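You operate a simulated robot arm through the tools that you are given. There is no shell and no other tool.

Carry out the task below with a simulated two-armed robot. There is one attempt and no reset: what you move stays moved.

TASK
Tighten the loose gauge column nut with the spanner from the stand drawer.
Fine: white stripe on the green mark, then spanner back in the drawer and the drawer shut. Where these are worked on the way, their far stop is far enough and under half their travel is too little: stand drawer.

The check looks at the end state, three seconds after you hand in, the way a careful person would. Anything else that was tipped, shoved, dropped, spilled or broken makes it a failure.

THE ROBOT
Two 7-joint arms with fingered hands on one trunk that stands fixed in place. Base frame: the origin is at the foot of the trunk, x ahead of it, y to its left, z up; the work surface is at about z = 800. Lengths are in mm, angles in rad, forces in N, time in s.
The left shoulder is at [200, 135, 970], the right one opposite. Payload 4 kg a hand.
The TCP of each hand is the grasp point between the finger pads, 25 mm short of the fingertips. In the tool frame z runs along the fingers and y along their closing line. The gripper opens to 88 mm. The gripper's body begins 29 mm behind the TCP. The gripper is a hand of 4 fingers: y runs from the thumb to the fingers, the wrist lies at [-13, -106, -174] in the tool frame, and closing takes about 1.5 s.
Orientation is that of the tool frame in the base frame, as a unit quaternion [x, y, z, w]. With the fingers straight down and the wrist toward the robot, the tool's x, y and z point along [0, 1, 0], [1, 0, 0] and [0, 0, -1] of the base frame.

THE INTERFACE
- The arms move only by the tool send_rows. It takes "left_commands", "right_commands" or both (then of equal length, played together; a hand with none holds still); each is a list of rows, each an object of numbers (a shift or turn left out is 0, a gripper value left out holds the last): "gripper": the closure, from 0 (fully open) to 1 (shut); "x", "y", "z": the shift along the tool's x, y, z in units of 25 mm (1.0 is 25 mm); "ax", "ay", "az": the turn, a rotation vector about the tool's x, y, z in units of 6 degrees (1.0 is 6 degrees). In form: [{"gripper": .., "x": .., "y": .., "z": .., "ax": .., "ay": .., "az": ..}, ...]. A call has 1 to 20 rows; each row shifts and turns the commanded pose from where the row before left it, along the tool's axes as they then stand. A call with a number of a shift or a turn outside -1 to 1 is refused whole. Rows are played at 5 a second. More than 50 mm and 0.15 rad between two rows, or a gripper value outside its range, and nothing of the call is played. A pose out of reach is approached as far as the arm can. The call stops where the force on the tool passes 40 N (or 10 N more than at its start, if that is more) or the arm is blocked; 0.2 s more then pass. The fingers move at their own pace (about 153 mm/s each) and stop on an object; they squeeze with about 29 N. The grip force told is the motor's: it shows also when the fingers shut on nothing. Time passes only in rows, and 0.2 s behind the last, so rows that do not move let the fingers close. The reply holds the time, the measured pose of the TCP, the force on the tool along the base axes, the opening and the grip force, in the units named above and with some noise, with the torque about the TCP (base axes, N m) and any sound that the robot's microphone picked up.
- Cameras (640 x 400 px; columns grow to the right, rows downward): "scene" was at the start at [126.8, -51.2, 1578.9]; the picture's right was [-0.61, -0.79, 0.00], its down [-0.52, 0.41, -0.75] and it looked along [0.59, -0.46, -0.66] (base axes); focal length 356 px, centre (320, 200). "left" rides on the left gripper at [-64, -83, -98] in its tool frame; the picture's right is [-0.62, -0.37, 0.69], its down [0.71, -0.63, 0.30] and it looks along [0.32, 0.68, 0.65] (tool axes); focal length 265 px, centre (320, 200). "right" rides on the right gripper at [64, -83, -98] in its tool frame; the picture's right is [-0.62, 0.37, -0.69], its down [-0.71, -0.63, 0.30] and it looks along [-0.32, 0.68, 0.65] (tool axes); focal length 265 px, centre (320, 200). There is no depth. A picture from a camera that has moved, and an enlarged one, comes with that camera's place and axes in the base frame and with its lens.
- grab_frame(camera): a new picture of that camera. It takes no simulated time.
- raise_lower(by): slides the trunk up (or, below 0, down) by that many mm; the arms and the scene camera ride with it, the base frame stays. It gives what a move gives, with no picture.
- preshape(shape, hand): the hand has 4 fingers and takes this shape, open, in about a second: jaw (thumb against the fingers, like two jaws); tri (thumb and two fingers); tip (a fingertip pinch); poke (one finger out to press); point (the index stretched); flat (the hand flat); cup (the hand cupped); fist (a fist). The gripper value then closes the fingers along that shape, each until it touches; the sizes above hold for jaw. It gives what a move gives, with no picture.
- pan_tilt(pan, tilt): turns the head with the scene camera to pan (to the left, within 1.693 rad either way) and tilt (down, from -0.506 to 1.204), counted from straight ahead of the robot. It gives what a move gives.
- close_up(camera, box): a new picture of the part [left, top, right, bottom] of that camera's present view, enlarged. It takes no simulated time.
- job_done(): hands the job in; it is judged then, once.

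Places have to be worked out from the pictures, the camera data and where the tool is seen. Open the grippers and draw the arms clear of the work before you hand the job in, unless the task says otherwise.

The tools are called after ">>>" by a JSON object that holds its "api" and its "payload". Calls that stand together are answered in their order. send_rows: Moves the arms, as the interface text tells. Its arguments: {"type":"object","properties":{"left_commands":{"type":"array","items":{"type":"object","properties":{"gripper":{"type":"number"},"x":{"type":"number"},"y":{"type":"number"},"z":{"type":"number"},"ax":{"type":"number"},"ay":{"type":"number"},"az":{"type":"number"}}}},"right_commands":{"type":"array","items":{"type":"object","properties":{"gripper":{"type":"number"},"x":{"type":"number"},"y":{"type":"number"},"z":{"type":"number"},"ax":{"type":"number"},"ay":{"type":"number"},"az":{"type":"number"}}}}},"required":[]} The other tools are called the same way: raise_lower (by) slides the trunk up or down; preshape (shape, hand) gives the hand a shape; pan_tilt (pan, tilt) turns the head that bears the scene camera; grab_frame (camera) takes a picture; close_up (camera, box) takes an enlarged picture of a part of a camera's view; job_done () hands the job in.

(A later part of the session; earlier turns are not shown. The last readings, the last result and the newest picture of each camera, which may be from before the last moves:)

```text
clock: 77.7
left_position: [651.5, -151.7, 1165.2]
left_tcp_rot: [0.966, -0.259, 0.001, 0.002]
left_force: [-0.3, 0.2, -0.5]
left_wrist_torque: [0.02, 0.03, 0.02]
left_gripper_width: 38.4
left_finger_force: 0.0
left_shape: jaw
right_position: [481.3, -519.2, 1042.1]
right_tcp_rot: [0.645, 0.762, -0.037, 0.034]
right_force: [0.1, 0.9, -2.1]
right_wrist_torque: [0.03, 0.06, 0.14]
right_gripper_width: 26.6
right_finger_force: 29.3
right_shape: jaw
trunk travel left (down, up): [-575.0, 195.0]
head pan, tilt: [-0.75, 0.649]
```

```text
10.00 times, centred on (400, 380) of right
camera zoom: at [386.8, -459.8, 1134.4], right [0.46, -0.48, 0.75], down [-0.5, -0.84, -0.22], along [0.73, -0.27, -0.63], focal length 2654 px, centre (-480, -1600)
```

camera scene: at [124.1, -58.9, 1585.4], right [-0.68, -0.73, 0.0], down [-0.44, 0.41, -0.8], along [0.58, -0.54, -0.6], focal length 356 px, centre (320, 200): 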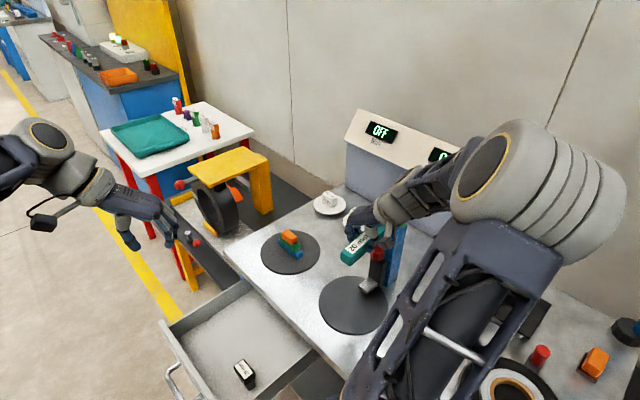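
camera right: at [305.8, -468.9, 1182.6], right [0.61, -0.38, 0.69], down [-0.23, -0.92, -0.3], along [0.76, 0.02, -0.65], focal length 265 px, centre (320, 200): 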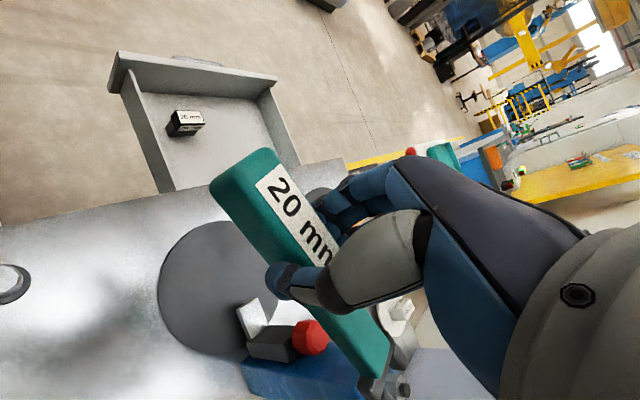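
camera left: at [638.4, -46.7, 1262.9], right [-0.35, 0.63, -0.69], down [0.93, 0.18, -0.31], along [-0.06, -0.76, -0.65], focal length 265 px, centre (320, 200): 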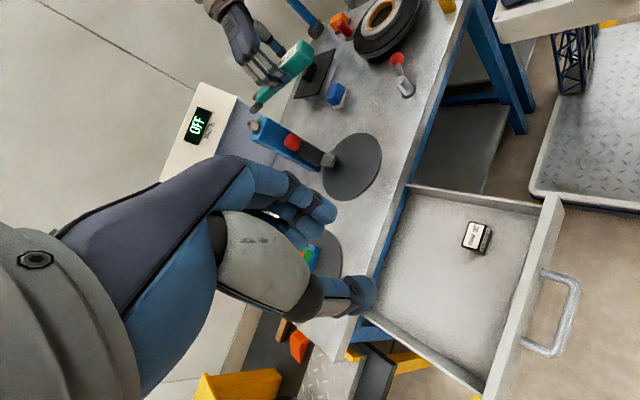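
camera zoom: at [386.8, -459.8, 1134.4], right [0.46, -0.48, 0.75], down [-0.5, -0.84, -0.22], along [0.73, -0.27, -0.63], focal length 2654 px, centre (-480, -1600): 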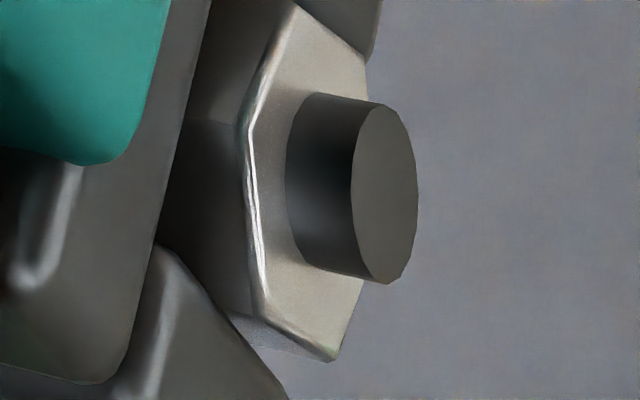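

The nut's hex in the right view has turned about 10.5° (the rest was jaw clearance), so stripe ≈-104°, needing ≈46° more. I continue the swing by 28° and then re-measure.

>>> {"api": "send_rows", "payload": {"right_commands": [{"x": -0.0525, "y": 0.3526, "z": 0.0013, "ax": 0.0676, "ay": 0.0075, "az": 0.6641}, {"x": -0.0525, "y": 0.3526, "z": 0.0013, "ax": 0.0676, "ay": 0.0075, "az": 0.6641}, {"x": -0.0525, "y": 0.3526, "z": 0.0013, "ax": 0.0676, "ay": 0.0075, "az": 0.6641}, {"x": -0.0525, "y": 0.3526, "z": 0.0013, "ax": 0.0676, "ay": 0.0075, "az": 0.6641}, {"x": -0.0525, "y": 0.3526, "z": 0.0013, "ax": 0.0676, "ay": 0.0075, "az": 0.6641}, {"x": -0.0525, "y": 0.3526, "z": 0.0013, "ax": 0.0676, "ay": 0.0075, "az": 0.6641}, {"x": -0.0525, "y": 0.3526, "z": 0.0013, "ax": 0.0676, "ay": 0.0075, "az": 0.6641}, {"x": 0}]}}

>>> {"api": "close_up", "payload": {"camera": "right", "box": [368, 360, 432, 400]}}

>>> {"api": "close_up", "payload": {"camera": "scene", "box": [350, 190, 430, 260]}}

>>> {"api": "grab_frame", "payload": {"camera": "left"}}

```text
clock: 79.5
left_position: [651.7, -151.2, 1166.0]
left_tcp_rot: [0.966, -0.259, 0.0, 0.001]
left_force: [0.3, -0.4, 0.9]
left_wrist_torque: [0.02, -0.04, 0.03]
left_gripper_width: 38.0
left_finger_force: 0.1
left_shape: jaw
right_position: [541.6, -532.0, 1041.0]
right_tcp_rot: [0.81, 0.584, -0.045, 0.025]
right_force: [2.2, 3.1, -1.0]
right_wrist_torque: [0.03, -0.03, 0.04]
right_gripper_width: 26.1
right_finger_force: 28.6
right_shape: jaw
trunk travel left (down, up): [-575.0, 195.0]
head pan, tilt: [-0.75, 0.649]
```

```text
10.00 times, centred on (400, 380) of right
camera zoom: at [486.8, -435.0, 1133.7], right [0.18, -0.64, 0.75], down [-0.84, -0.5, -0.22], along [0.52, -0.58, -0.63], focal length 2654 px, centre (-480, -1600)
```

zoom: 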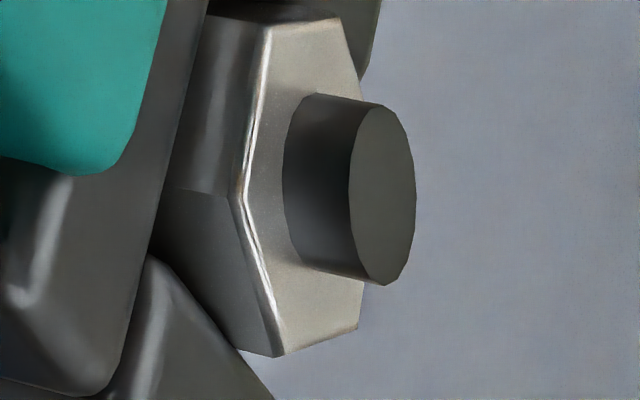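

```text
5.71 times, centred on (390, 225) of scene
camera zoom: at [124.2, -58.8, 1585.4], right [-0.68, -0.73, 0.0], down [-0.44, 0.41, -0.8], along [0.58, -0.54, -0.6], focal length 2037 px, centre (-80, 57)
```

zoom: 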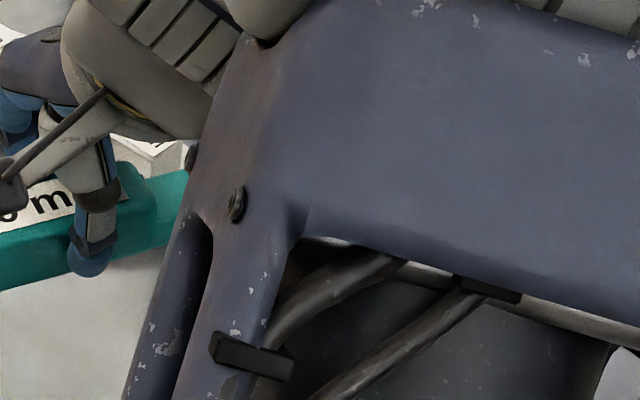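

```text
taken
camera left: at [638.6, -46.6, 1262.8], right [-0.35, 0.63, -0.69], down [0.93, 0.19, -0.31], along [-0.06, -0.76, -0.65], focal length 265 px, centre (320, 200)
```

left: 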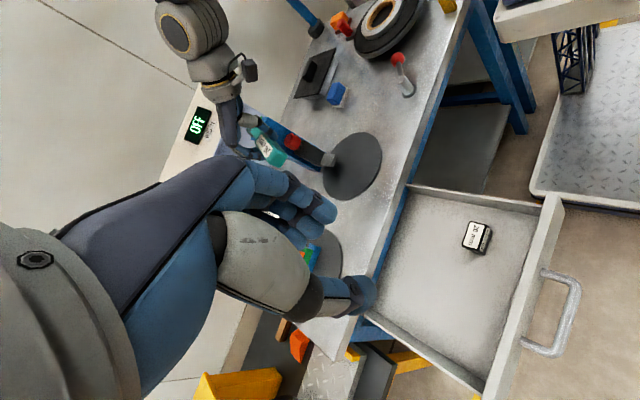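

Forces stay small, but the hex has turned only ~17° while the hand turned 52°, so something slips. I look at jaw and nut from the right camera in wider zoom before going on.

>>> {"api": "close_up", "payload": {"camera": "right", "box": [320, 325, 440, 400]}}

>>> {"api": "close_up", "payload": {"camera": "left", "box": [220, 80, 316, 170]}}

>>> {"api": "close_up", "payload": {"camera": "right", "box": [180, 120, 460, 400]}}

```text
5.33 times, centred on (380, 362) of right
camera zoom: at [486.8, -435.0, 1133.7], right [0.18, -0.64, 0.75], down [-0.84, -0.5, -0.22], along [0.52, -0.58, -0.63], focal length 1416 px, centre (0, -667)
```

zoom: 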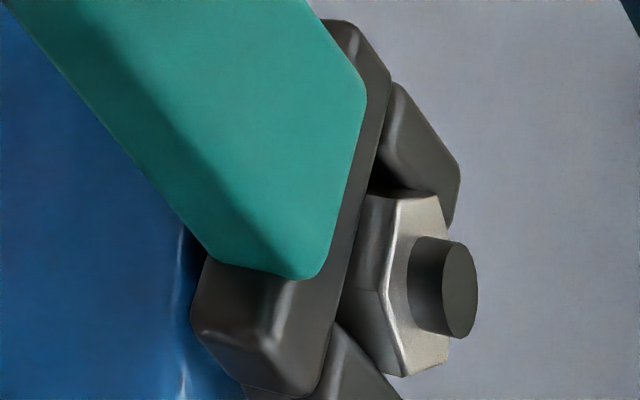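

```text
4.44 times, centred on (268, 125) of left
camera zoom: at [638.6, -46.6, 1262.8], right [-0.35, 0.63, -0.69], down [0.93, 0.19, -0.31], along [-0.06, -0.76, -0.65], focal length 1180 px, centre (551, 533)
```

zoom: 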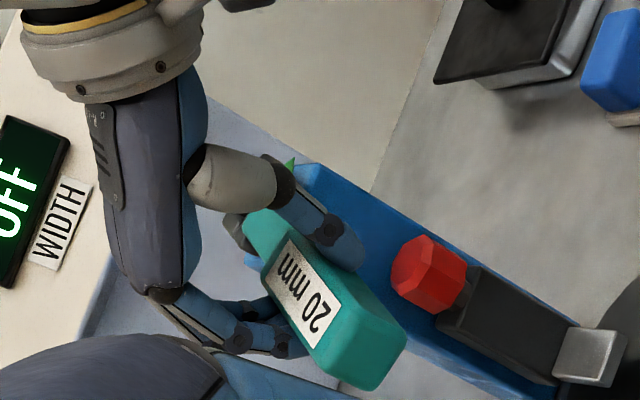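

```text
1.43 times, centred on (320, 260) of right
camera zoom: at [486.8, -435.0, 1133.7], right [0.18, -0.64, 0.75], down [-0.84, -0.5, -0.22], along [0.52, -0.58, -0.63], focal length 379 px, centre (320, 114)
```

zoom: 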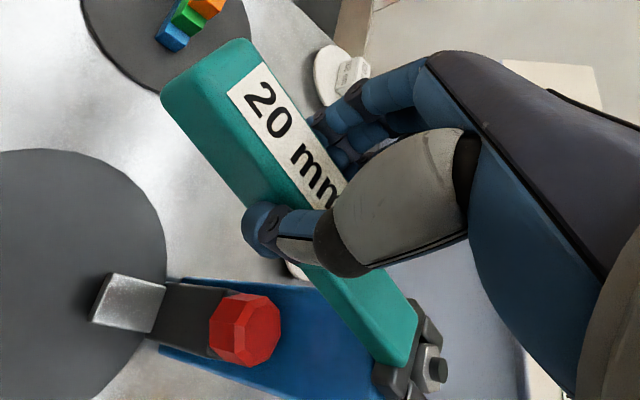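

The jaw has slipped past the nut's corners (its clearance is large and contacts soft), leaving the nut ~17° turned. I withdraw straight back along the spanner axis before re-engaging on fresh flats.

>>> {"api": "send_rows", "payload": {"right_commands": [{"x": 0.4, "y": 0.039, "z": -0.041}, {"x": 0.4, "y": 0.039, "z": -0.041}, {"x": 0.4, "y": 0.039, "z": -0.041}, {"x": 0.4, "y": 0.039, "z": -0.041}, {"x": 0}]}}

>>> {"api": "close_up", "payload": {"camera": "right", "box": [320, 310, 464, 400]}}

>>> {"api": "grab_frame", "payload": {"camera": "scene"}}

```text
clock: 80.7
left_position: [651.5, -152.3, 1165.3]
left_tcp_rot: [0.966, -0.26, 0.0, 0.002]
left_force: [0.2, -0.3, -0.2]
left_wrist_torque: [0.03, 0.02, -0.02]
left_gripper_width: 38.4
left_finger_force: 0.0
left_shape: jaw
right_position: [558.3, -494.8, 1042.1]
right_tcp_rot: [0.811, 0.583, -0.045, 0.025]
right_force: [0.2, -0.3, -1.8]
right_wrist_torque: [0.01, -0.03, 0.01]
right_gripper_width: 26.3
right_finger_force: 29.7
right_shape: jaw
trunk travel left (down, up): [-575.0, 195.0]
head pan, tilt: [-0.75, 0.649]
```

```text
4.44 times, centred on (392, 355) of right
camera zoom: at [503.6, -398.5, 1134.6], right [0.18, -0.64, 0.75], down [-0.84, -0.5, -0.22], along [0.52, -0.58, -0.63], focal length 1180 px, centre (0, -489)
```

zoom: 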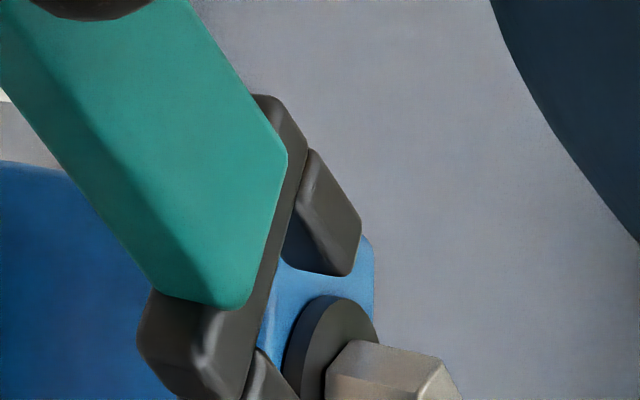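

```text
taken
camera scene: at [124.2, -58.9, 1585.4], right [-0.68, -0.73, 0.0], down [-0.44, 0.41, -0.8], along [0.58, -0.54, -0.6], focal length 356 px, centre (320, 200)
```

scene: 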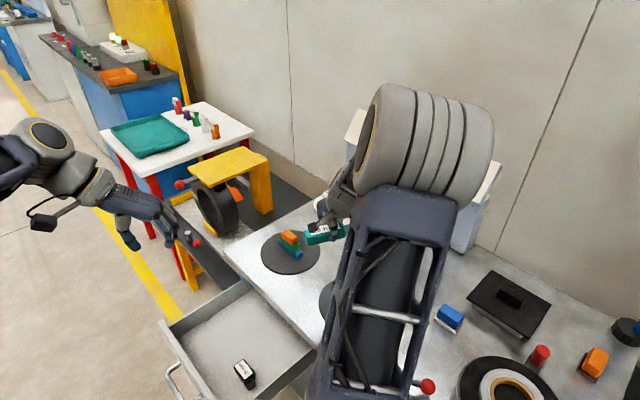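

Free of the nut now. I raise 40 mm, move back toward -x and turn the hand back 34° so the next approach is at heading ≈-80°, which should also unblock the head camera.

>>> {"api": "send_rows", "payload": {"right_commands": [{"x": -0.081, "y": -0.01, "z": -0.795}, {"x": -0.081, "y": -0.01, "z": -0.795}, {"x": -0.194, "y": -0.967, "z": 0.0316}, {"x": -0.194, "y": -0.967, "z": 0.0316}, {"x": -0.194, "y": -0.967, "z": 0.0316}, {"x": -0.194, "y": -0.967, "z": 0.0316}, {"az": -0.8055, "ax": -0.0827, "ay": -0.0098}, {"az": -0.8055, "ax": -0.0827, "ay": -0.0098}, {"az": -0.8055, "ax": -0.0827, "ay": -0.0098}, {"az": -0.8055, "ax": -0.0827, "ay": -0.0098}, {"az": -0.8055, "ax": -0.0827, "ay": -0.0098}, {"az": -0.8055, "ax": -0.0827, "ay": -0.0098}, {"az": -0.8055, "ax": -0.0827, "ay": -0.0098}, {"x": 0}]}}

>>> {"api": "grab_frame", "payload": {"camera": "scene"}}

>>> {"api": "grab_frame", "payload": {"camera": "left"}}

```text
clock: 83.7
left_position: [651.3, -152.6, 1164.7]
left_tcp_rot: [0.966, -0.259, 0.0, 0.002]
left_force: [0.1, -0.7, -0.5]
left_wrist_torque: [-0.02, -0.02, -0.01]
left_gripper_width: 38.3
left_finger_force: 0.1
left_shape: jaw
right_position: [460.9, -482.9, 1082.2]
right_tcp_rot: [0.603, 0.796, -0.036, 0.038]
right_force: [0.3, -0.9, -2.7]
right_wrist_torque: [0.05, 0.03, -0.02]
right_gripper_width: 26.2
right_finger_force: 29.2
right_shape: jaw
trunk travel left (down, up): [-575.0, 195.0]
head pan, tilt: [-0.75, 0.649]
```

```text
taken
camera scene: at [124.1, -58.9, 1585.4], right [-0.68, -0.73, 0.0], down [-0.44, 0.41, -0.8], along [0.58, -0.54, -0.6], focal length 356 px, centre (320, 200)
```

scene: 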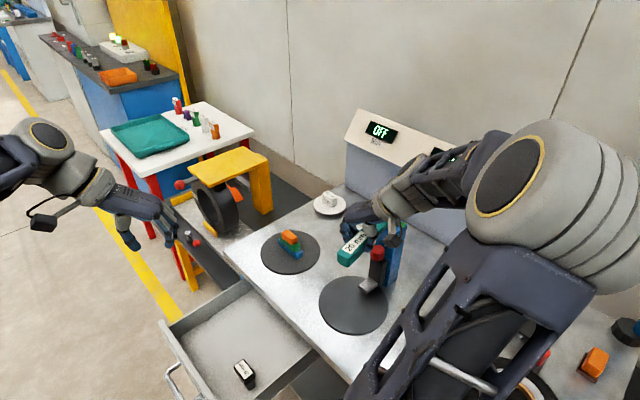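

```text
taken
camera left: at [638.5, -46.7, 1262.8], right [-0.35, 0.63, -0.69], down [0.93, 0.19, -0.31], along [-0.06, -0.76, -0.65], focal length 265 px, centre (320, 200)
```

left: 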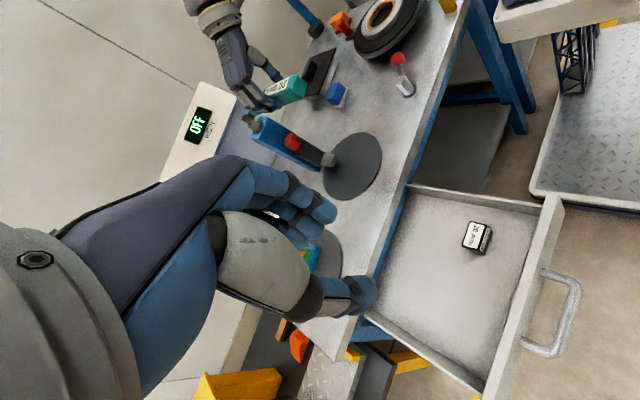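

I zoom on the nut from left and head cameras to read the new hex and stripe angles.

>>> {"api": "close_up", "payload": {"camera": "left", "box": [236, 104, 284, 134]}}

>>> {"api": "close_up", "payload": {"camera": "scene", "box": [366, 200, 430, 240]}}

>>> {"api": "close_up", "payload": {"camera": "right", "box": [320, 310, 464, 400]}}

```text
13.33 times, centred on (260, 119) of left
camera zoom: at [638.5, -46.7, 1262.8], right [-0.35, 0.63, -0.69], down [0.93, 0.19, -0.31], along [-0.06, -0.76, -0.65], focal length 3539 px, centre (1120, 1280)
```

zoom: 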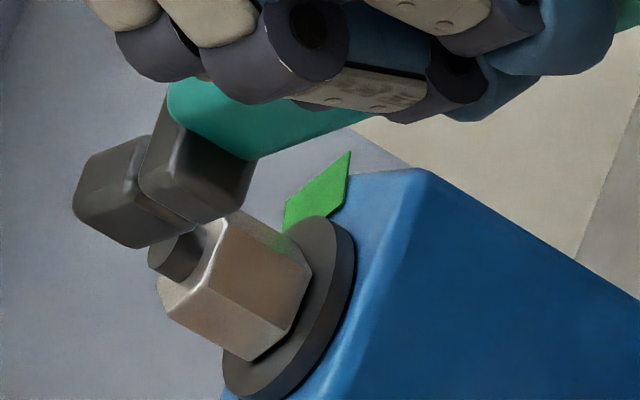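

```text
10.00 times, centred on (398, 220) of scene
camera zoom: at [124.1, -58.9, 1585.4], right [-0.68, -0.73, 0.0], down [-0.44, 0.41, -0.8], along [0.58, -0.54, -0.6], focal length 3565 px, centre (-460, 0)
```

zoom: 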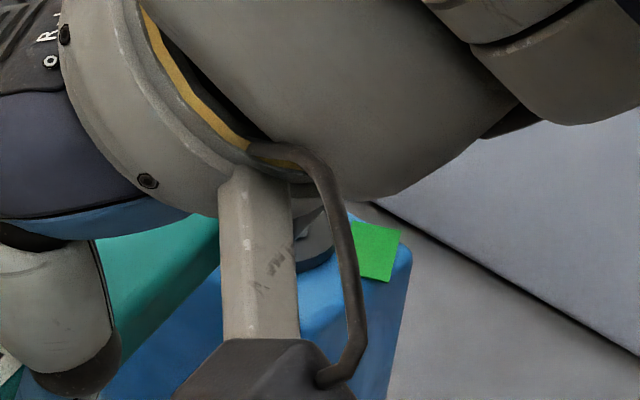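

```text
4.44 times, centred on (392, 355) of right
camera zoom: at [360.8, -433.6, 1174.8], right [0.51, -0.42, 0.75], down [-0.41, -0.88, -0.22], along [0.76, -0.19, -0.63], focal length 1180 px, centre (0, -489)
```

zoom: 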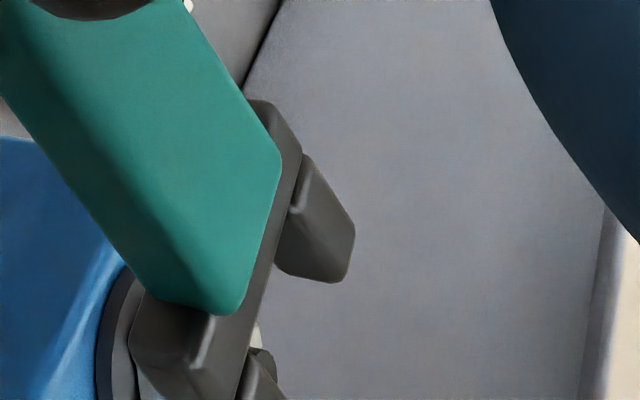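

The hand still hides the stripe side from the head camera. I move the spanner aside toward +x/+y so the head can see the nut fully.

>>> {"api": "send_rows", "payload": {"right_commands": [{"x": 0.525, "y": 0.874, "z": -0.256}, {"x": 0.525, "y": 0.874, "z": -0.256}, {"x": 0.525, "y": 0.874, "z": -0.256}, {"x": 0.525, "y": 0.874, "z": -0.256}, {"x": 0.525, "y": 0.874, "z": -0.256}, {"x": 0.525, "y": 0.874, "z": -0.256}, {"x": 0.525, "y": 0.874, "z": -0.256}, {"x": 0.525, "y": 0.874, "z": -0.256}]}}

>>> {"api": "grab_frame", "payload": {"camera": "scene"}}

>>> {"api": "close_up", "payload": {"camera": "scene", "box": [378, 208, 410, 228]}}

```text
clock: 85.5
left_position: [651.6, -152.8, 1163.5]
left_tcp_rot: [0.966, -0.259, 0.0, 0.003]
left_force: [0.0, -0.6, -0.5]
left_wrist_torque: [-0.01, -0.03, 0.02]
left_gripper_width: 38.4
left_finger_force: 0.1
left_shape: jaw
right_position: [600.2, -329.6, 1120.1]
right_tcp_rot: [0.605, 0.795, -0.036, 0.037]
right_force: [-0.1, 0.3, -1.6]
right_wrist_torque: [0.06, -0.01, -0.03]
right_gripper_width: 26.3
right_finger_force: 28.7
right_shape: jaw
trunk travel left (down, up): [-575.0, 195.0]
head pan, tilt: [-0.75, 0.649]
```

```text
taken
camera scene: at [124.0, -59.1, 1585.4], right [-0.68, -0.73, 0.0], down [-0.44, 0.41, -0.8], along [0.58, -0.54, -0.6], focal length 356 px, centre (320, 200)
```

scene: 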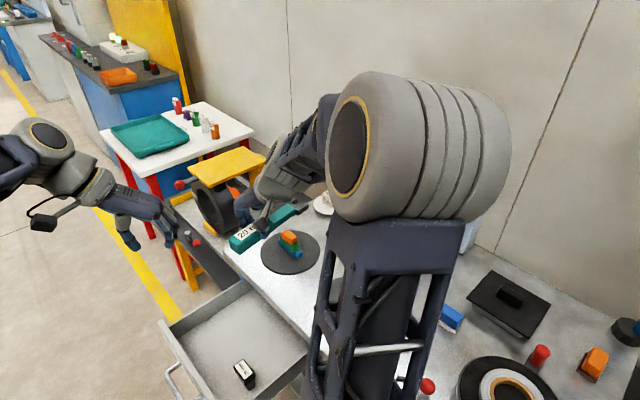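

```text
16.00 times, centred on (394, 218) of scene
camera zoom: at [124.0, -59.1, 1585.4], right [-0.68, -0.73, 0.0], down [-0.44, 0.41, -0.8], along [0.58, -0.54, -0.6], focal length 5704 px, centre (-864, -88)
```

zoom: 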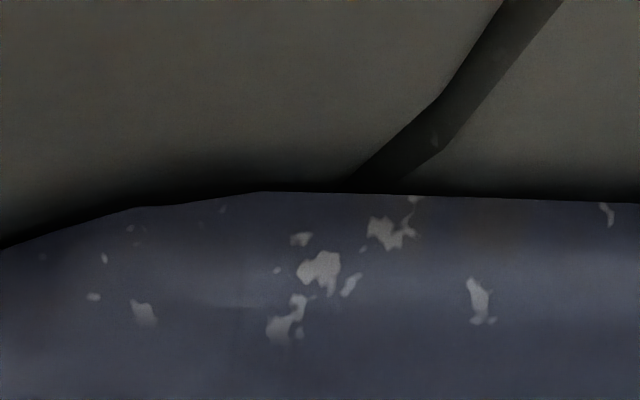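

The elbow blocks the head view here, so I'll rely on the hex angle seen by the hand cameras and check the stripe at the end. I go back to the pre-approach pose.

>>> {"api": "send_rows", "payload": {"right_commands": [{"x": -0.525, "y": -0.874, "z": 0.256}, {"x": -0.525, "y": -0.874, "z": 0.256}, {"x": -0.525, "y": -0.874, "z": 0.256}, {"x": -0.525, "y": -0.874, "z": 0.256}, {"x": -0.525, "y": -0.874, "z": 0.256}, {"x": -0.525, "y": -0.874, "z": 0.256}, {"x": -0.525, "y": -0.874, "z": 0.256}, {"x": -0.525, "y": -0.874, "z": 0.256}, {"x": 0}]}}

>>> {"api": "close_up", "payload": {"camera": "left", "box": [236, 90, 300, 130]}}

>>> {"api": "close_up", "payload": {"camera": "right", "box": [320, 310, 464, 400]}}

>>> {"api": "close_up", "payload": {"camera": "right", "box": [220, 130, 380, 230]}}

>>> {"api": "close_up", "payload": {"camera": "scene", "box": [330, 200, 410, 270]}}

```text
clock: 87.5
left_position: [650.5, -151.5, 1163.2]
left_tcp_rot: [0.966, -0.259, 0.0, 0.002]
left_force: [0.0, -0.1, 0.3]
left_wrist_torque: [0.0, -0.01, 0.0]
left_gripper_width: 38.3
left_finger_force: 0.1
left_shape: jaw
right_position: [460.3, -481.5, 1081.6]
right_tcp_rot: [0.604, 0.795, -0.037, 0.037]
right_force: [-0.2, 1.4, -1.8]
right_wrist_torque: [0.05, 0.04, -0.02]
right_gripper_width: 26.2
right_finger_force: 28.9
right_shape: jaw
trunk travel left (down, up): [-575.0, 195.0]
head pan, tilt: [-0.75, 0.649]
```

```text
10.00 times, centred on (268, 110) of left
camera zoom: at [638.5, -46.7, 1262.8], right [-0.35, 0.63, -0.69], down [0.93, 0.19, -0.31], along [-0.06, -0.76, -0.65], focal length 2654 px, centre (840, 1100)
```

zoom: 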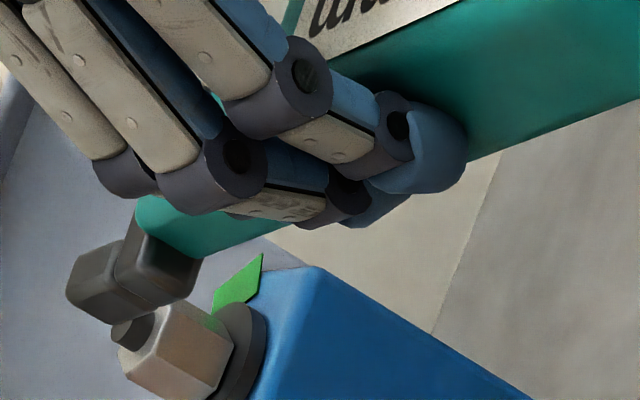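

```text
4.44 times, centred on (392, 355) of right
camera zoom: at [360.3, -432.2, 1174.6], right [0.51, -0.42, 0.75], down [-0.41, -0.88, -0.22], along [0.76, -0.19, -0.63], focal length 1180 px, centre (0, -489)
```

zoom: 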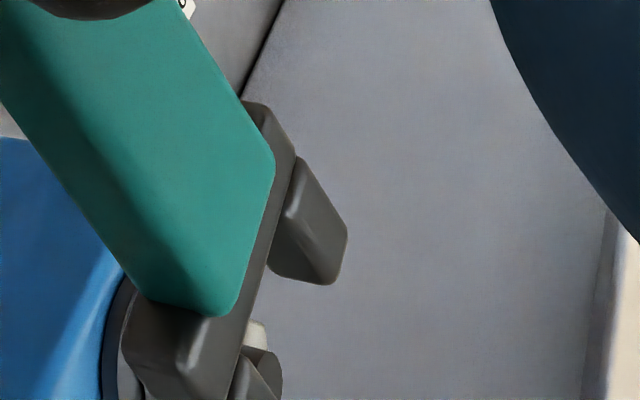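

```text
4.00 times, centred on (300, 180) of right
camera zoom: at [360.3, -432.2, 1174.6], right [0.51, -0.42, 0.75], down [-0.41, -0.88, -0.22], along [0.76, -0.19, -0.63], focal length 1062 px, centre (400, 280)
```

zoom: 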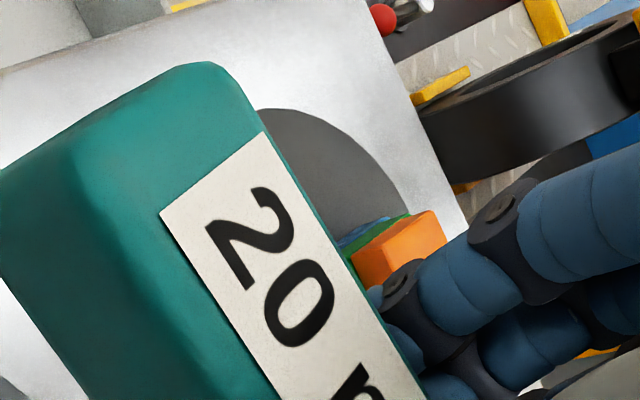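

```text
5.71 times, centred on (370, 235) of scene
camera zoom: at [124.2, -58.9, 1585.4], right [-0.68, -0.73, 0.0], down [-0.44, 0.41, -0.8], along [0.58, -0.54, -0.6], focal length 2037 px, centre (34, 0)
```

zoom: 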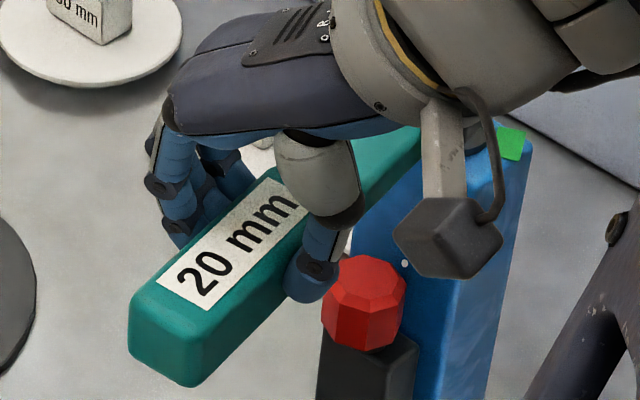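

Stereo gives spanner heading ≈-82.4°, droop ≈4° and jaw laterally lined up with the nut within ~0.5 mm. I correct heading +2.4°, pitch the jaw up 4°, then lower ~43 mm to nut height (still short of it).

>>> {"api": "send_rows", "payload": {"right_commands": [{"ax": -0.041, "ay": -0.006, "az": -0.397}, {"ax": 0.018, "ay": -0.333}, {"ax": 0.018, "ay": -0.333}, {"x": 0.097, "y": 0.007, "z": 0.565}, {"x": 0.097, "y": 0.007, "z": 0.565}, {"x": 0.097, "y": 0.007, "z": 0.565}, {"x": 0}]}}

>>> {"api": "close_up", "payload": {"camera": "left", "box": [236, 100, 284, 130]}}

>>> {"api": "close_up", "payload": {"camera": "right", "box": [320, 310, 464, 400]}}

```text
clock: 89.1
left_position: [651.4, -152.4, 1164.1]
left_tcp_rot: [0.966, -0.26, 0.0, 0.002]
left_force: [0.6, -0.3, 0.8]
left_wrist_torque: [0.01, -0.02, 0.0]
left_gripper_width: 38.3
left_finger_force: 0.1
left_shape: jaw
right_position: [460.3, -482.2, 1038.0]
right_tcp_rot: [0.586, 0.806, -0.057, 0.066]
right_force: [-0.4, 0.4, -2.5]
right_wrist_torque: [0.03, 0.0, 0.01]
right_gripper_width: 26.0
right_finger_force: 29.0
right_shape: jaw
trunk travel left (down, up): [-575.0, 195.0]
head pan, tilt: [-0.75, 0.649]
```

```text
13.33 times, centred on (260, 115) of left
camera zoom: at [638.5, -46.7, 1262.8], right [-0.35, 0.63, -0.69], down [0.93, 0.19, -0.31], along [-0.06, -0.76, -0.65], focal length 3539 px, centre (1120, 1333)
```

zoom: 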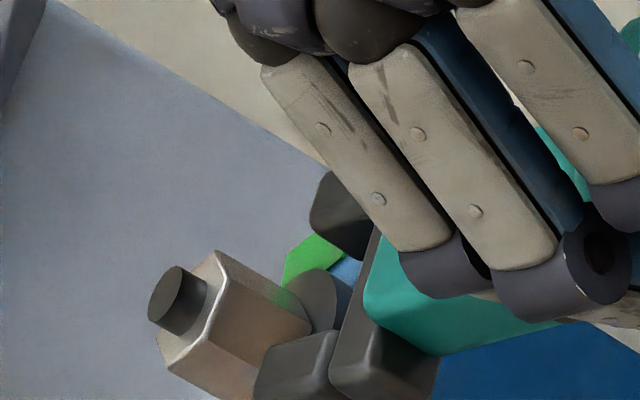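

```text
4.44 times, centred on (392, 355) of right
camera zoom: at [357.4, -431.4, 1125.9], right [0.51, -0.35, 0.78], down [-0.37, -0.91, -0.17], along [0.77, -0.2, -0.6], focal length 1180 px, centre (0, -489)
```

zoom: 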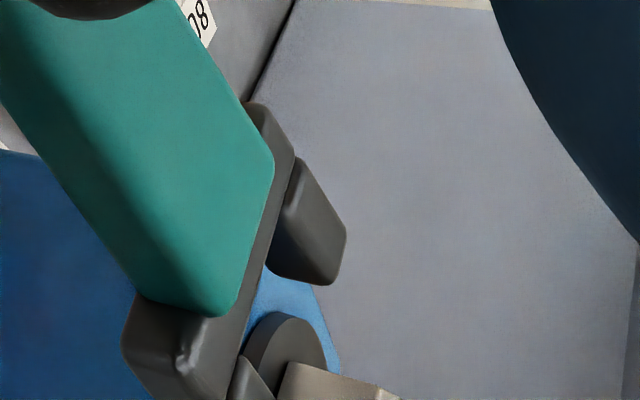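

I advance 12 mm along the spanner axis to bring the nut better into the right camera's view.

>>> {"api": "send_rows", "payload": {"right_commands": [{"x": -0.234, "y": -0.0328, "z": 0.0416}, {"x": -0.234, "y": -0.0328, "z": 0.0416}, {"x": 0}]}}

>>> {"api": "close_up", "payload": {"camera": "right", "box": [336, 340, 432, 400]}}

>>> {"api": "close_up", "payload": {"camera": "left", "box": [240, 114, 272, 134]}}

```text
clock: 89.9
left_position: [651.7, -151.9, 1164.8]
left_tcp_rot: [0.965, -0.26, 0.001, 0.002]
left_force: [-0.5, -0.6, -1.1]
left_wrist_torque: [-0.01, -0.02, 0.0]
left_gripper_width: 38.3
left_finger_force: 0.1
left_shape: jaw
right_position: [462.0, -494.3, 1038.5]
right_tcp_rot: [0.585, 0.806, -0.057, 0.066]
right_force: [0.5, 0.4, -1.5]
right_wrist_torque: [0.03, 0.05, 0.01]
right_gripper_width: 26.1
right_finger_force: 28.7
right_shape: jaw
trunk travel left (down, up): [-575.0, 195.0]
head pan, tilt: [-0.75, 0.649]
```

```text
6.67 times, centred on (384, 370) of right
camera zoom: at [359.5, -443.8, 1126.2], right [0.51, -0.35, 0.78], down [-0.37, -0.91, -0.17], along [0.77, -0.2, -0.6], focal length 1769 px, centre (-107, -933)
```

zoom: 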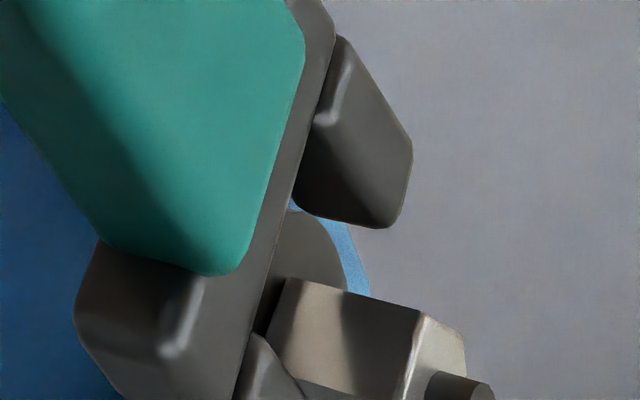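

```text
16.00 times, centred on (256, 124) of left
camera zoom: at [638.5, -46.7, 1262.8], right [-0.35, 0.63, -0.69], down [0.93, 0.19, -0.31], along [-0.06, -0.76, -0.65], focal length 4246 px, centre (1344, 1416)
```

zoom: 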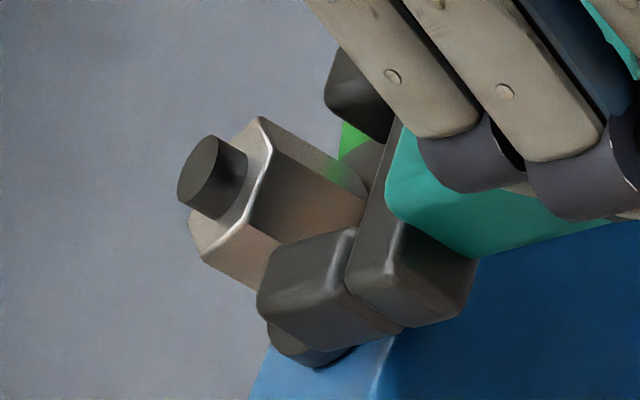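

The hex is back at its original orientation (the slip squeezed it back), so flats again call for heading -63°. I lift, shift and turn the hand 17° back to that heading.

>>> {"api": "send_rows", "payload": {"right_commands": [{"x": 0.4, "y": 0.056, "z": -0.071}, {"x": -0.139, "y": -0.012, "z": -0.789}, {"x": -0.139, "y": -0.012, "z": -0.789}, {"x": -0.1, "y": -0.94, "z": 0.03}, {"x": -0.1, "y": -0.94, "z": 0.03}, {"ax": -0.1227, "ay": -0.0103, "az": -0.698}, {"ax": -0.1227, "ay": -0.0103, "az": -0.698}, {"ax": -0.1227, "ay": -0.0103, "az": -0.698}, {"ax": -0.1227, "ay": -0.0103, "az": -0.698}, {"x": 0}]}}

>>> {"api": "close_up", "payload": {"camera": "left", "box": [236, 90, 284, 130]}}

>>> {"api": "close_up", "payload": {"camera": "right", "box": [320, 310, 464, 400]}}

>>> {"api": "close_up", "payload": {"camera": "right", "box": [220, 130, 380, 230]}}

>>> {"api": "close_up", "payload": {"camera": "scene", "box": [340, 195, 420, 275]}}

```text
clock: 92.1
left_position: [651.2, -152.5, 1165.3]
left_tcp_rot: [0.966, -0.26, 0.001, 0.002]
left_force: [-0.5, -0.1, -0.2]
left_wrist_torque: [-0.06, -0.01, -0.02]
left_gripper_width: 38.5
left_finger_force: 0.1
left_shape: jaw
right_position: [417.4, -504.4, 1078.8]
right_tcp_rot: [0.46, 0.884, -0.046, 0.073]
right_force: [-0.4, -0.3, -2.7]
right_wrist_torque: [0.07, 0.01, 0.02]
right_gripper_width: 26.4
right_finger_force: 28.7
right_shape: jaw
trunk travel left (down, up): [-575.0, 195.0]
head pan, tilt: [-0.75, 0.649]
```

```text
10.00 times, centred on (260, 110) of left
camera zoom: at [638.5, -46.7, 1262.8], right [-0.35, 0.63, -0.69], down [0.93, 0.19, -0.31], along [-0.06, -0.76, -0.65], focal length 2654 px, centre (920, 1100)
```

zoom: 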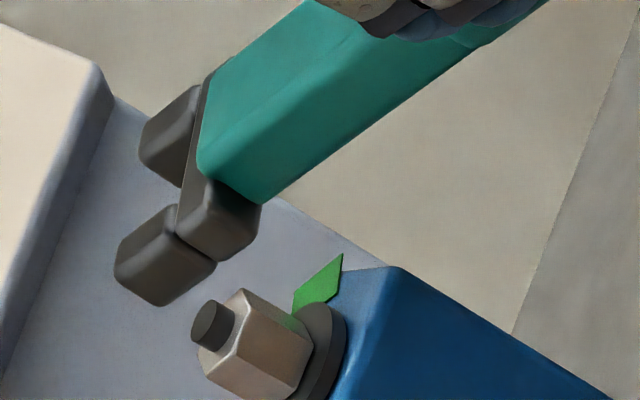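

```text
4.44 times, centred on (392, 355) of right
camera zoom: at [303.3, -486.1, 1166.6], right [0.59, -0.19, 0.78], down [-0.09, -0.98, -0.17], along [0.8, 0.03, -0.6], focal length 1180 px, centre (0, -489)
```

zoom: 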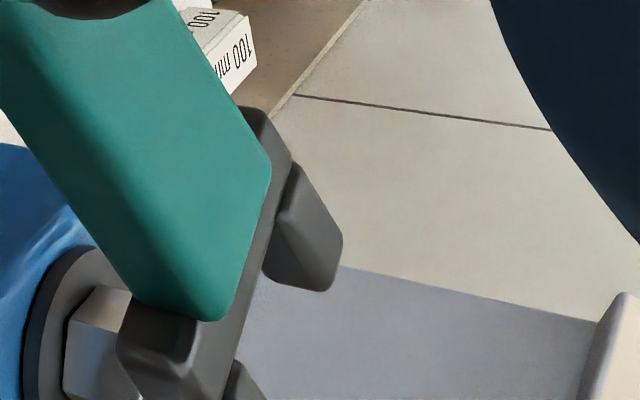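

```text
4.00 times, centred on (300, 180) of right
camera zoom: at [303.3, -486.1, 1166.6], right [0.59, -0.19, 0.78], down [-0.09, -0.98, -0.17], along [0.8, 0.03, -0.6], focal length 1062 px, centre (400, 280)
```

zoom: 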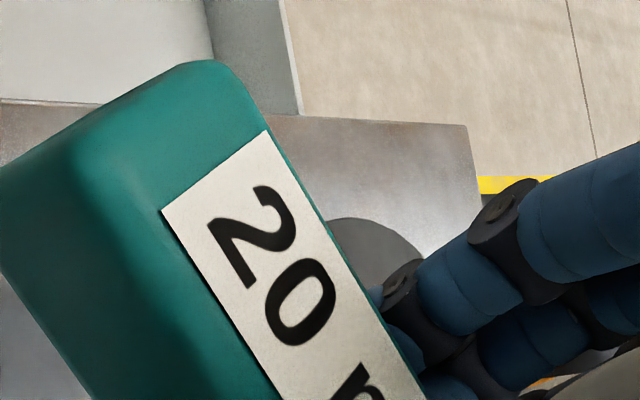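

```text
5.00 times, centred on (380, 235) of scene
camera zoom: at [124.1, -58.9, 1585.4], right [-0.68, -0.73, 0.0], down [-0.44, 0.41, -0.8], along [0.58, -0.54, -0.6], focal length 1782 px, centre (20, 25)
```

zoom: 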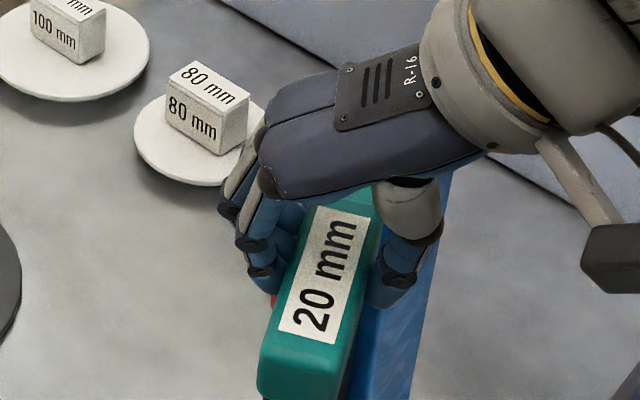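

Spanner heading measures -63.0°, droop <1°, lateral error under 1 mm. I lower 40.5 mm to nut height with a -0.7 mm side nudge and advance 8 mm.

>>> {"api": "send_rows", "payload": {"right_commands": [{"x": 0.0935, "y": -0.0014, "z": 0.532}, {"x": 0.0935, "y": -0.0014, "z": 0.532}, {"x": 0.0935, "y": -0.0014, "z": 0.532}, {"x": -0.156, "y": -0.022, "z": 0.0275}, {"x": -0.156, "y": -0.022, "z": 0.0275}, {"x": 0}]}}

>>> {"api": "close_up", "payload": {"camera": "left", "box": [244, 114, 276, 134]}}

>>> {"api": "close_up", "payload": {"camera": "right", "box": [352, 350, 432, 400]}}

```text
clock: 93.5
left_position: [650.9, -152.9, 1164.4]
left_tcp_rot: [0.966, -0.259, 0.0, 0.002]
left_force: [-0.3, -0.6, 0.3]
left_wrist_torque: [-0.02, 0.02, -0.01]
left_gripper_width: 38.1
left_finger_force: 0.1
left_shape: jaw
right_position: [421.0, -511.5, 1038.4]
right_tcp_rot: [0.461, 0.883, -0.047, 0.073]
right_force: [0.7, -0.6, -1.4]
right_wrist_torque: [0.06, 0.03, 0.02]
right_gripper_width: 26.2
right_finger_force: 29.9
right_shape: jaw
trunk travel left (down, up): [-575.0, 195.0]
head pan, tilt: [-0.75, 0.649]
```

```text
16.00 times, centred on (260, 124) of left
camera zoom: at [638.5, -46.7, 1262.8], right [-0.35, 0.63, -0.69], down [0.93, 0.19, -0.31], along [-0.06, -0.76, -0.65], focal length 4246 px, centre (1280, 1416)
```

zoom: 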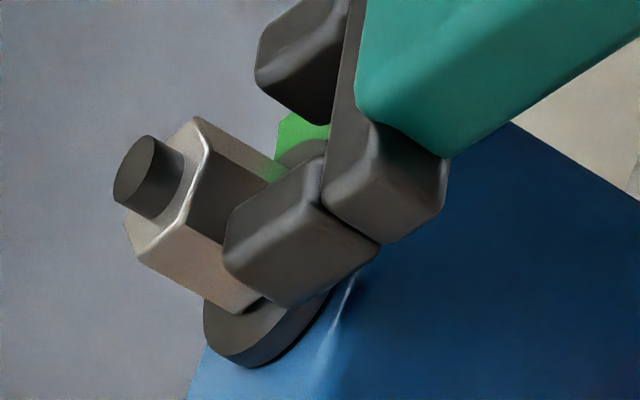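

```text
8.00 times, centred on (392, 375) of right
camera zoom: at [306.2, -492.6, 1125.8], right [0.59, -0.19, 0.78], down [-0.09, -0.98, -0.17], along [0.8, 0.03, -0.6], focal length 2123 px, centre (-256, -1200)
```

zoom: 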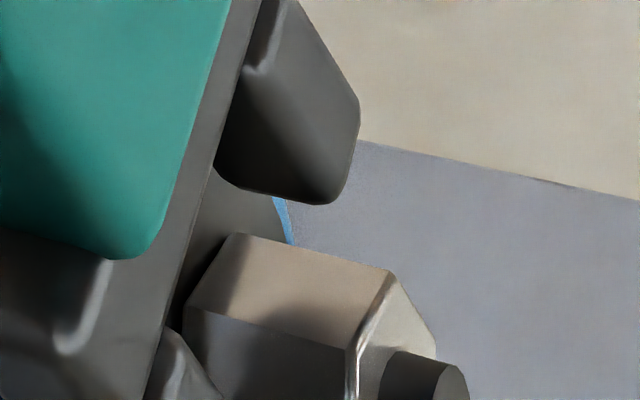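

Lateral is within ~1 mm of ideal. I nudge 1 mm toward the thumb side and advance 10 mm onto the nut, watching force.

>>> {"api": "send_rows", "payload": {"right_commands": [{"x": 0.0056, "y": -0.0396}, {"x": -0.13, "y": -0.0184, "z": 0.0229}, {"x": -0.13, "y": -0.0184, "z": 0.0229}, {"x": -0.13, "y": -0.0184, "z": 0.0229}, {"x": 0}]}}

>>> {"api": "close_up", "payload": {"camera": "left", "box": [244, 114, 276, 134]}}

>>> {"api": "close_up", "payload": {"camera": "right", "box": [352, 350, 432, 400]}}

```text
clock: 94.7
left_position: [650.9, -153.1, 1164.2]
left_tcp_rot: [0.966, -0.26, 0.001, 0.002]
left_force: [-0.2, 0.4, 0.0]
left_wrist_torque: [0.01, 0.0, 0.03]
left_gripper_width: 38.2
left_finger_force: 0.1
left_shape: jaw
right_position: [423.2, -520.9, 1040.0]
right_tcp_rot: [0.46, 0.884, -0.047, 0.073]
right_force: [-0.1, -0.1, -1.7]
right_wrist_torque: [0.03, 0.05, 0.05]
right_gripper_width: 26.1
right_finger_force: 28.7
right_shape: jaw
trunk travel left (down, up): [-575.0, 195.0]
head pan, tilt: [-0.75, 0.649]
```

```text
16.00 times, centred on (260, 124) of left
camera zoom: at [638.5, -46.7, 1262.8], right [-0.35, 0.63, -0.69], down [0.93, 0.19, -0.31], along [-0.06, -0.76, -0.65], focal length 4246 px, centre (1280, 1416)
```

zoom: 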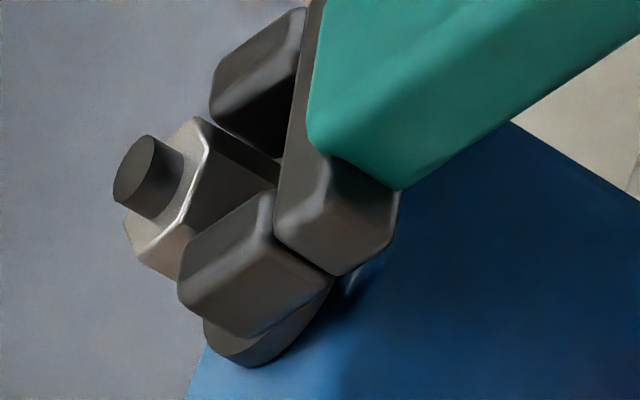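

```text
8.00 times, centred on (392, 375) of right
camera zoom: at [310.6, -502.1, 1126.6], right [0.59, -0.19, 0.78], down [-0.09, -0.98, -0.17], along [0.8, 0.03, -0.6], focal length 2123 px, centre (-256, -1200)
```

zoom: 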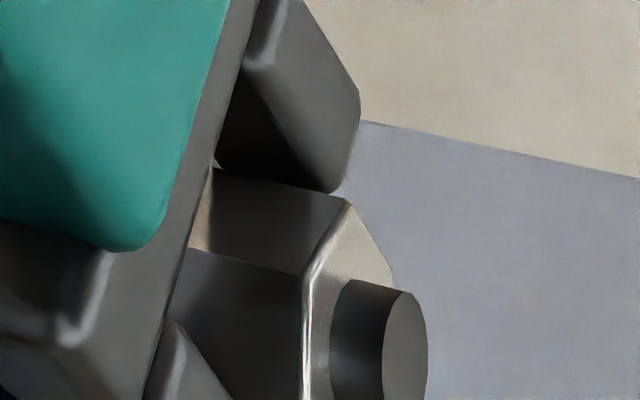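

No side force and the nut enters between the prongs. I advance 9 mm more, then 4 mm.

>>> {"api": "send_rows", "payload": {"right_commands": [{"x": -0.117, "y": -0.0166, "z": 0.0206}, {"x": -0.117, "y": -0.0166, "z": 0.0206}, {"x": -0.117, "y": -0.0166, "z": 0.0206}, {"x": -0.078, "y": -0.011, "z": 0.0137}, {"x": -0.078, "y": -0.011, "z": 0.0137}, {"x": 0}]}}

>>> {"api": "close_up", "payload": {"camera": "left", "box": [244, 114, 276, 134]}}

>>> {"api": "close_up", "payload": {"camera": "right", "box": [344, 340, 424, 390]}}

```text
clock: 96.1
left_position: [651.4, -152.7, 1164.6]
left_tcp_rot: [0.966, -0.26, 0.0, 0.002]
left_force: [-0.1, 0.2, -0.3]
left_wrist_torque: [-0.04, 0.01, -0.01]
left_gripper_width: 38.3
left_finger_force: 0.0
left_shape: jaw
right_position: [430.4, -531.5, 1038.3]
right_tcp_rot: [0.46, 0.884, -0.047, 0.072]
right_force: [-0.4, -0.1, -2.7]
right_wrist_torque: [0.01, 0.06, 0.03]
right_gripper_width: 26.3
right_finger_force: 29.3
right_shape: jaw
trunk travel left (down, up): [-575.0, 195.0]
head pan, tilt: [-0.75, 0.649]
```

```text
16.00 times, centred on (260, 124) of left
camera zoom: at [638.5, -46.7, 1262.8], right [-0.35, 0.63, -0.69], down [0.93, 0.19, -0.31], along [-0.06, -0.76, -0.65], focal length 4246 px, centre (1280, 1416)
```

zoom: 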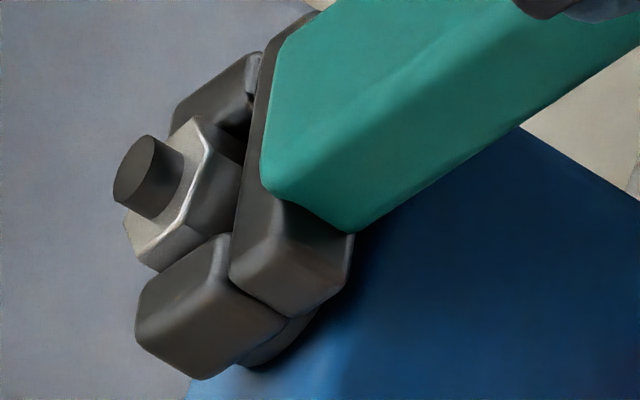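

```text
8.00 times, centred on (384, 365) of right
camera zoom: at [316.5, -512.9, 1126.3], right [0.59, -0.19, 0.78], down [-0.09, -0.98, -0.17], along [0.8, 0.03, -0.6], focal length 2123 px, centre (-192, -1120)
```

zoom: 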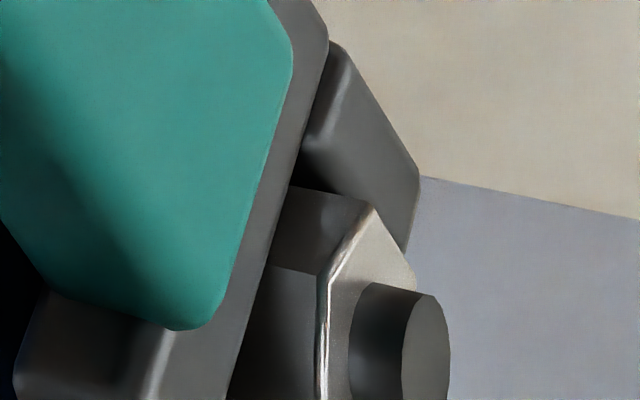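

The nut is seated deep in the jaw. To take out the jaw's slack I finish the advance (2 mm), raise 1.5 mm, and roll the spanner 6° about its own axis so the prong edges close on the flats.

>>> {"api": "send_rows", "payload": {"right_commands": [{"x": -0.088, "y": -0.011, "z": -0.045}, {"ax": -0.488, "ay": -0.069, "az": 0.086, "x": 0.007, "y": -0.045, "z": 0.004}, {"ax": -0.488, "ay": -0.069, "az": 0.086, "x": 0.007, "y": -0.045, "z": 0.004}, {"x": 0}]}}

>>> {"api": "close_up", "payload": {"camera": "left", "box": [244, 114, 276, 134]}}

>>> {"api": "close_up", "payload": {"camera": "right", "box": [344, 340, 424, 390]}}

```text
clock: 97.1
left_position: [650.8, -151.8, 1164.9]
left_tcp_rot: [0.966, -0.259, 0.0, 0.002]
left_force: [0.0, 0.7, 1.3]
left_wrist_torque: [-0.03, 0.0, -0.01]
left_gripper_width: 38.1
left_finger_force: 0.0
left_shape: jaw
right_position: [429.0, -534.6, 1040.3]
right_tcp_rot: [0.464, 0.88, -0.003, 0.103]
right_force: [-4.0, 8.9, -0.4]
right_wrist_torque: [0.12, 0.26, 0.13]
right_gripper_width: 26.5
right_finger_force: 29.1
right_shape: jaw
trunk travel left (down, up): [-575.0, 195.0]
head pan, tilt: [-0.75, 0.649]
```

```text
16.00 times, centred on (260, 124) of left
camera zoom: at [638.4, -46.4, 1262.9], right [-0.35, 0.63, -0.69], down [0.93, 0.19, -0.31], along [-0.06, -0.76, -0.65], focal length 4246 px, centre (1280, 1416)
```

zoom: 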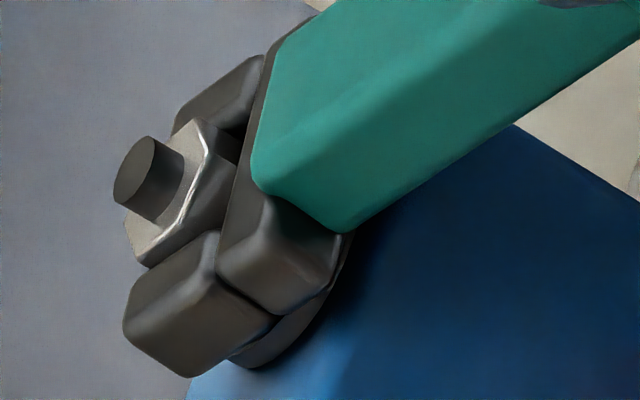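

```text
8.00 times, centred on (384, 365) of right
camera zoom: at [307.7, -518.8, 1117.0], right [0.52, -0.23, 0.83], down [-0.07, -0.97, -0.22], along [0.85, 0.06, -0.52], focal length 2123 px, centre (-192, -1120)
```

zoom: 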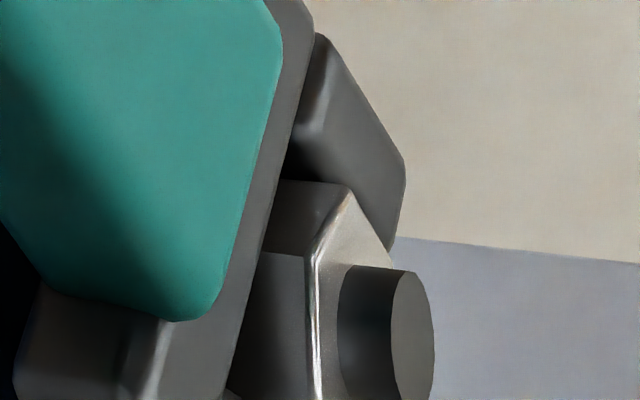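

The jaw bottomed on the nut (≈10 N along the axis). I back off 1 mm and roll 3° more.

>>> {"api": "send_rows", "payload": {"right_commands": [{"x": 0.043, "y": 0.006, "z": -0.0075}, {"ax": -0.488, "ay": -0.069, "az": 0.086, "x": 0.007, "y": -0.045, "z": 0.004}, {"x": 0}]}}

>>> {"api": "close_up", "payload": {"camera": "right", "box": [344, 340, 424, 390]}}

```text
clock: 97.9
left_position: [651.6, -153.0, 1163.9]
left_tcp_rot: [0.966, -0.26, 0.0, 0.002]
left_force: [-0.3, 0.2, -0.3]
left_wrist_torque: [-0.01, 0.0, 0.03]
left_gripper_width: 38.4
left_finger_force: 0.1
left_shape: jaw
right_position: [427.5, -534.4, 1039.5]
right_tcp_rot: [0.464, 0.878, 0.017, 0.117]
right_force: [-1.8, 4.2, -0.4]
right_wrist_torque: [-0.06, 0.34, 0.09]
right_gripper_width: 26.6
right_finger_force: 29.0
right_shape: jaw
trunk travel left (down, up): [-575.0, 195.0]
head pan, tilt: [-0.75, 0.649]
```

```text
8.00 times, centred on (384, 365) of right
camera zoom: at [302.6, -520.7, 1111.6], right [0.48, -0.24, 0.84], down [-0.06, -0.97, -0.25], along [0.88, 0.07, -0.48], focal length 2123 px, centre (-192, -1120)
```

zoom: 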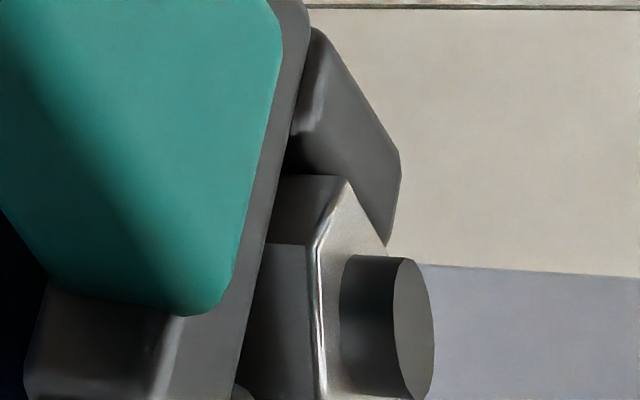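

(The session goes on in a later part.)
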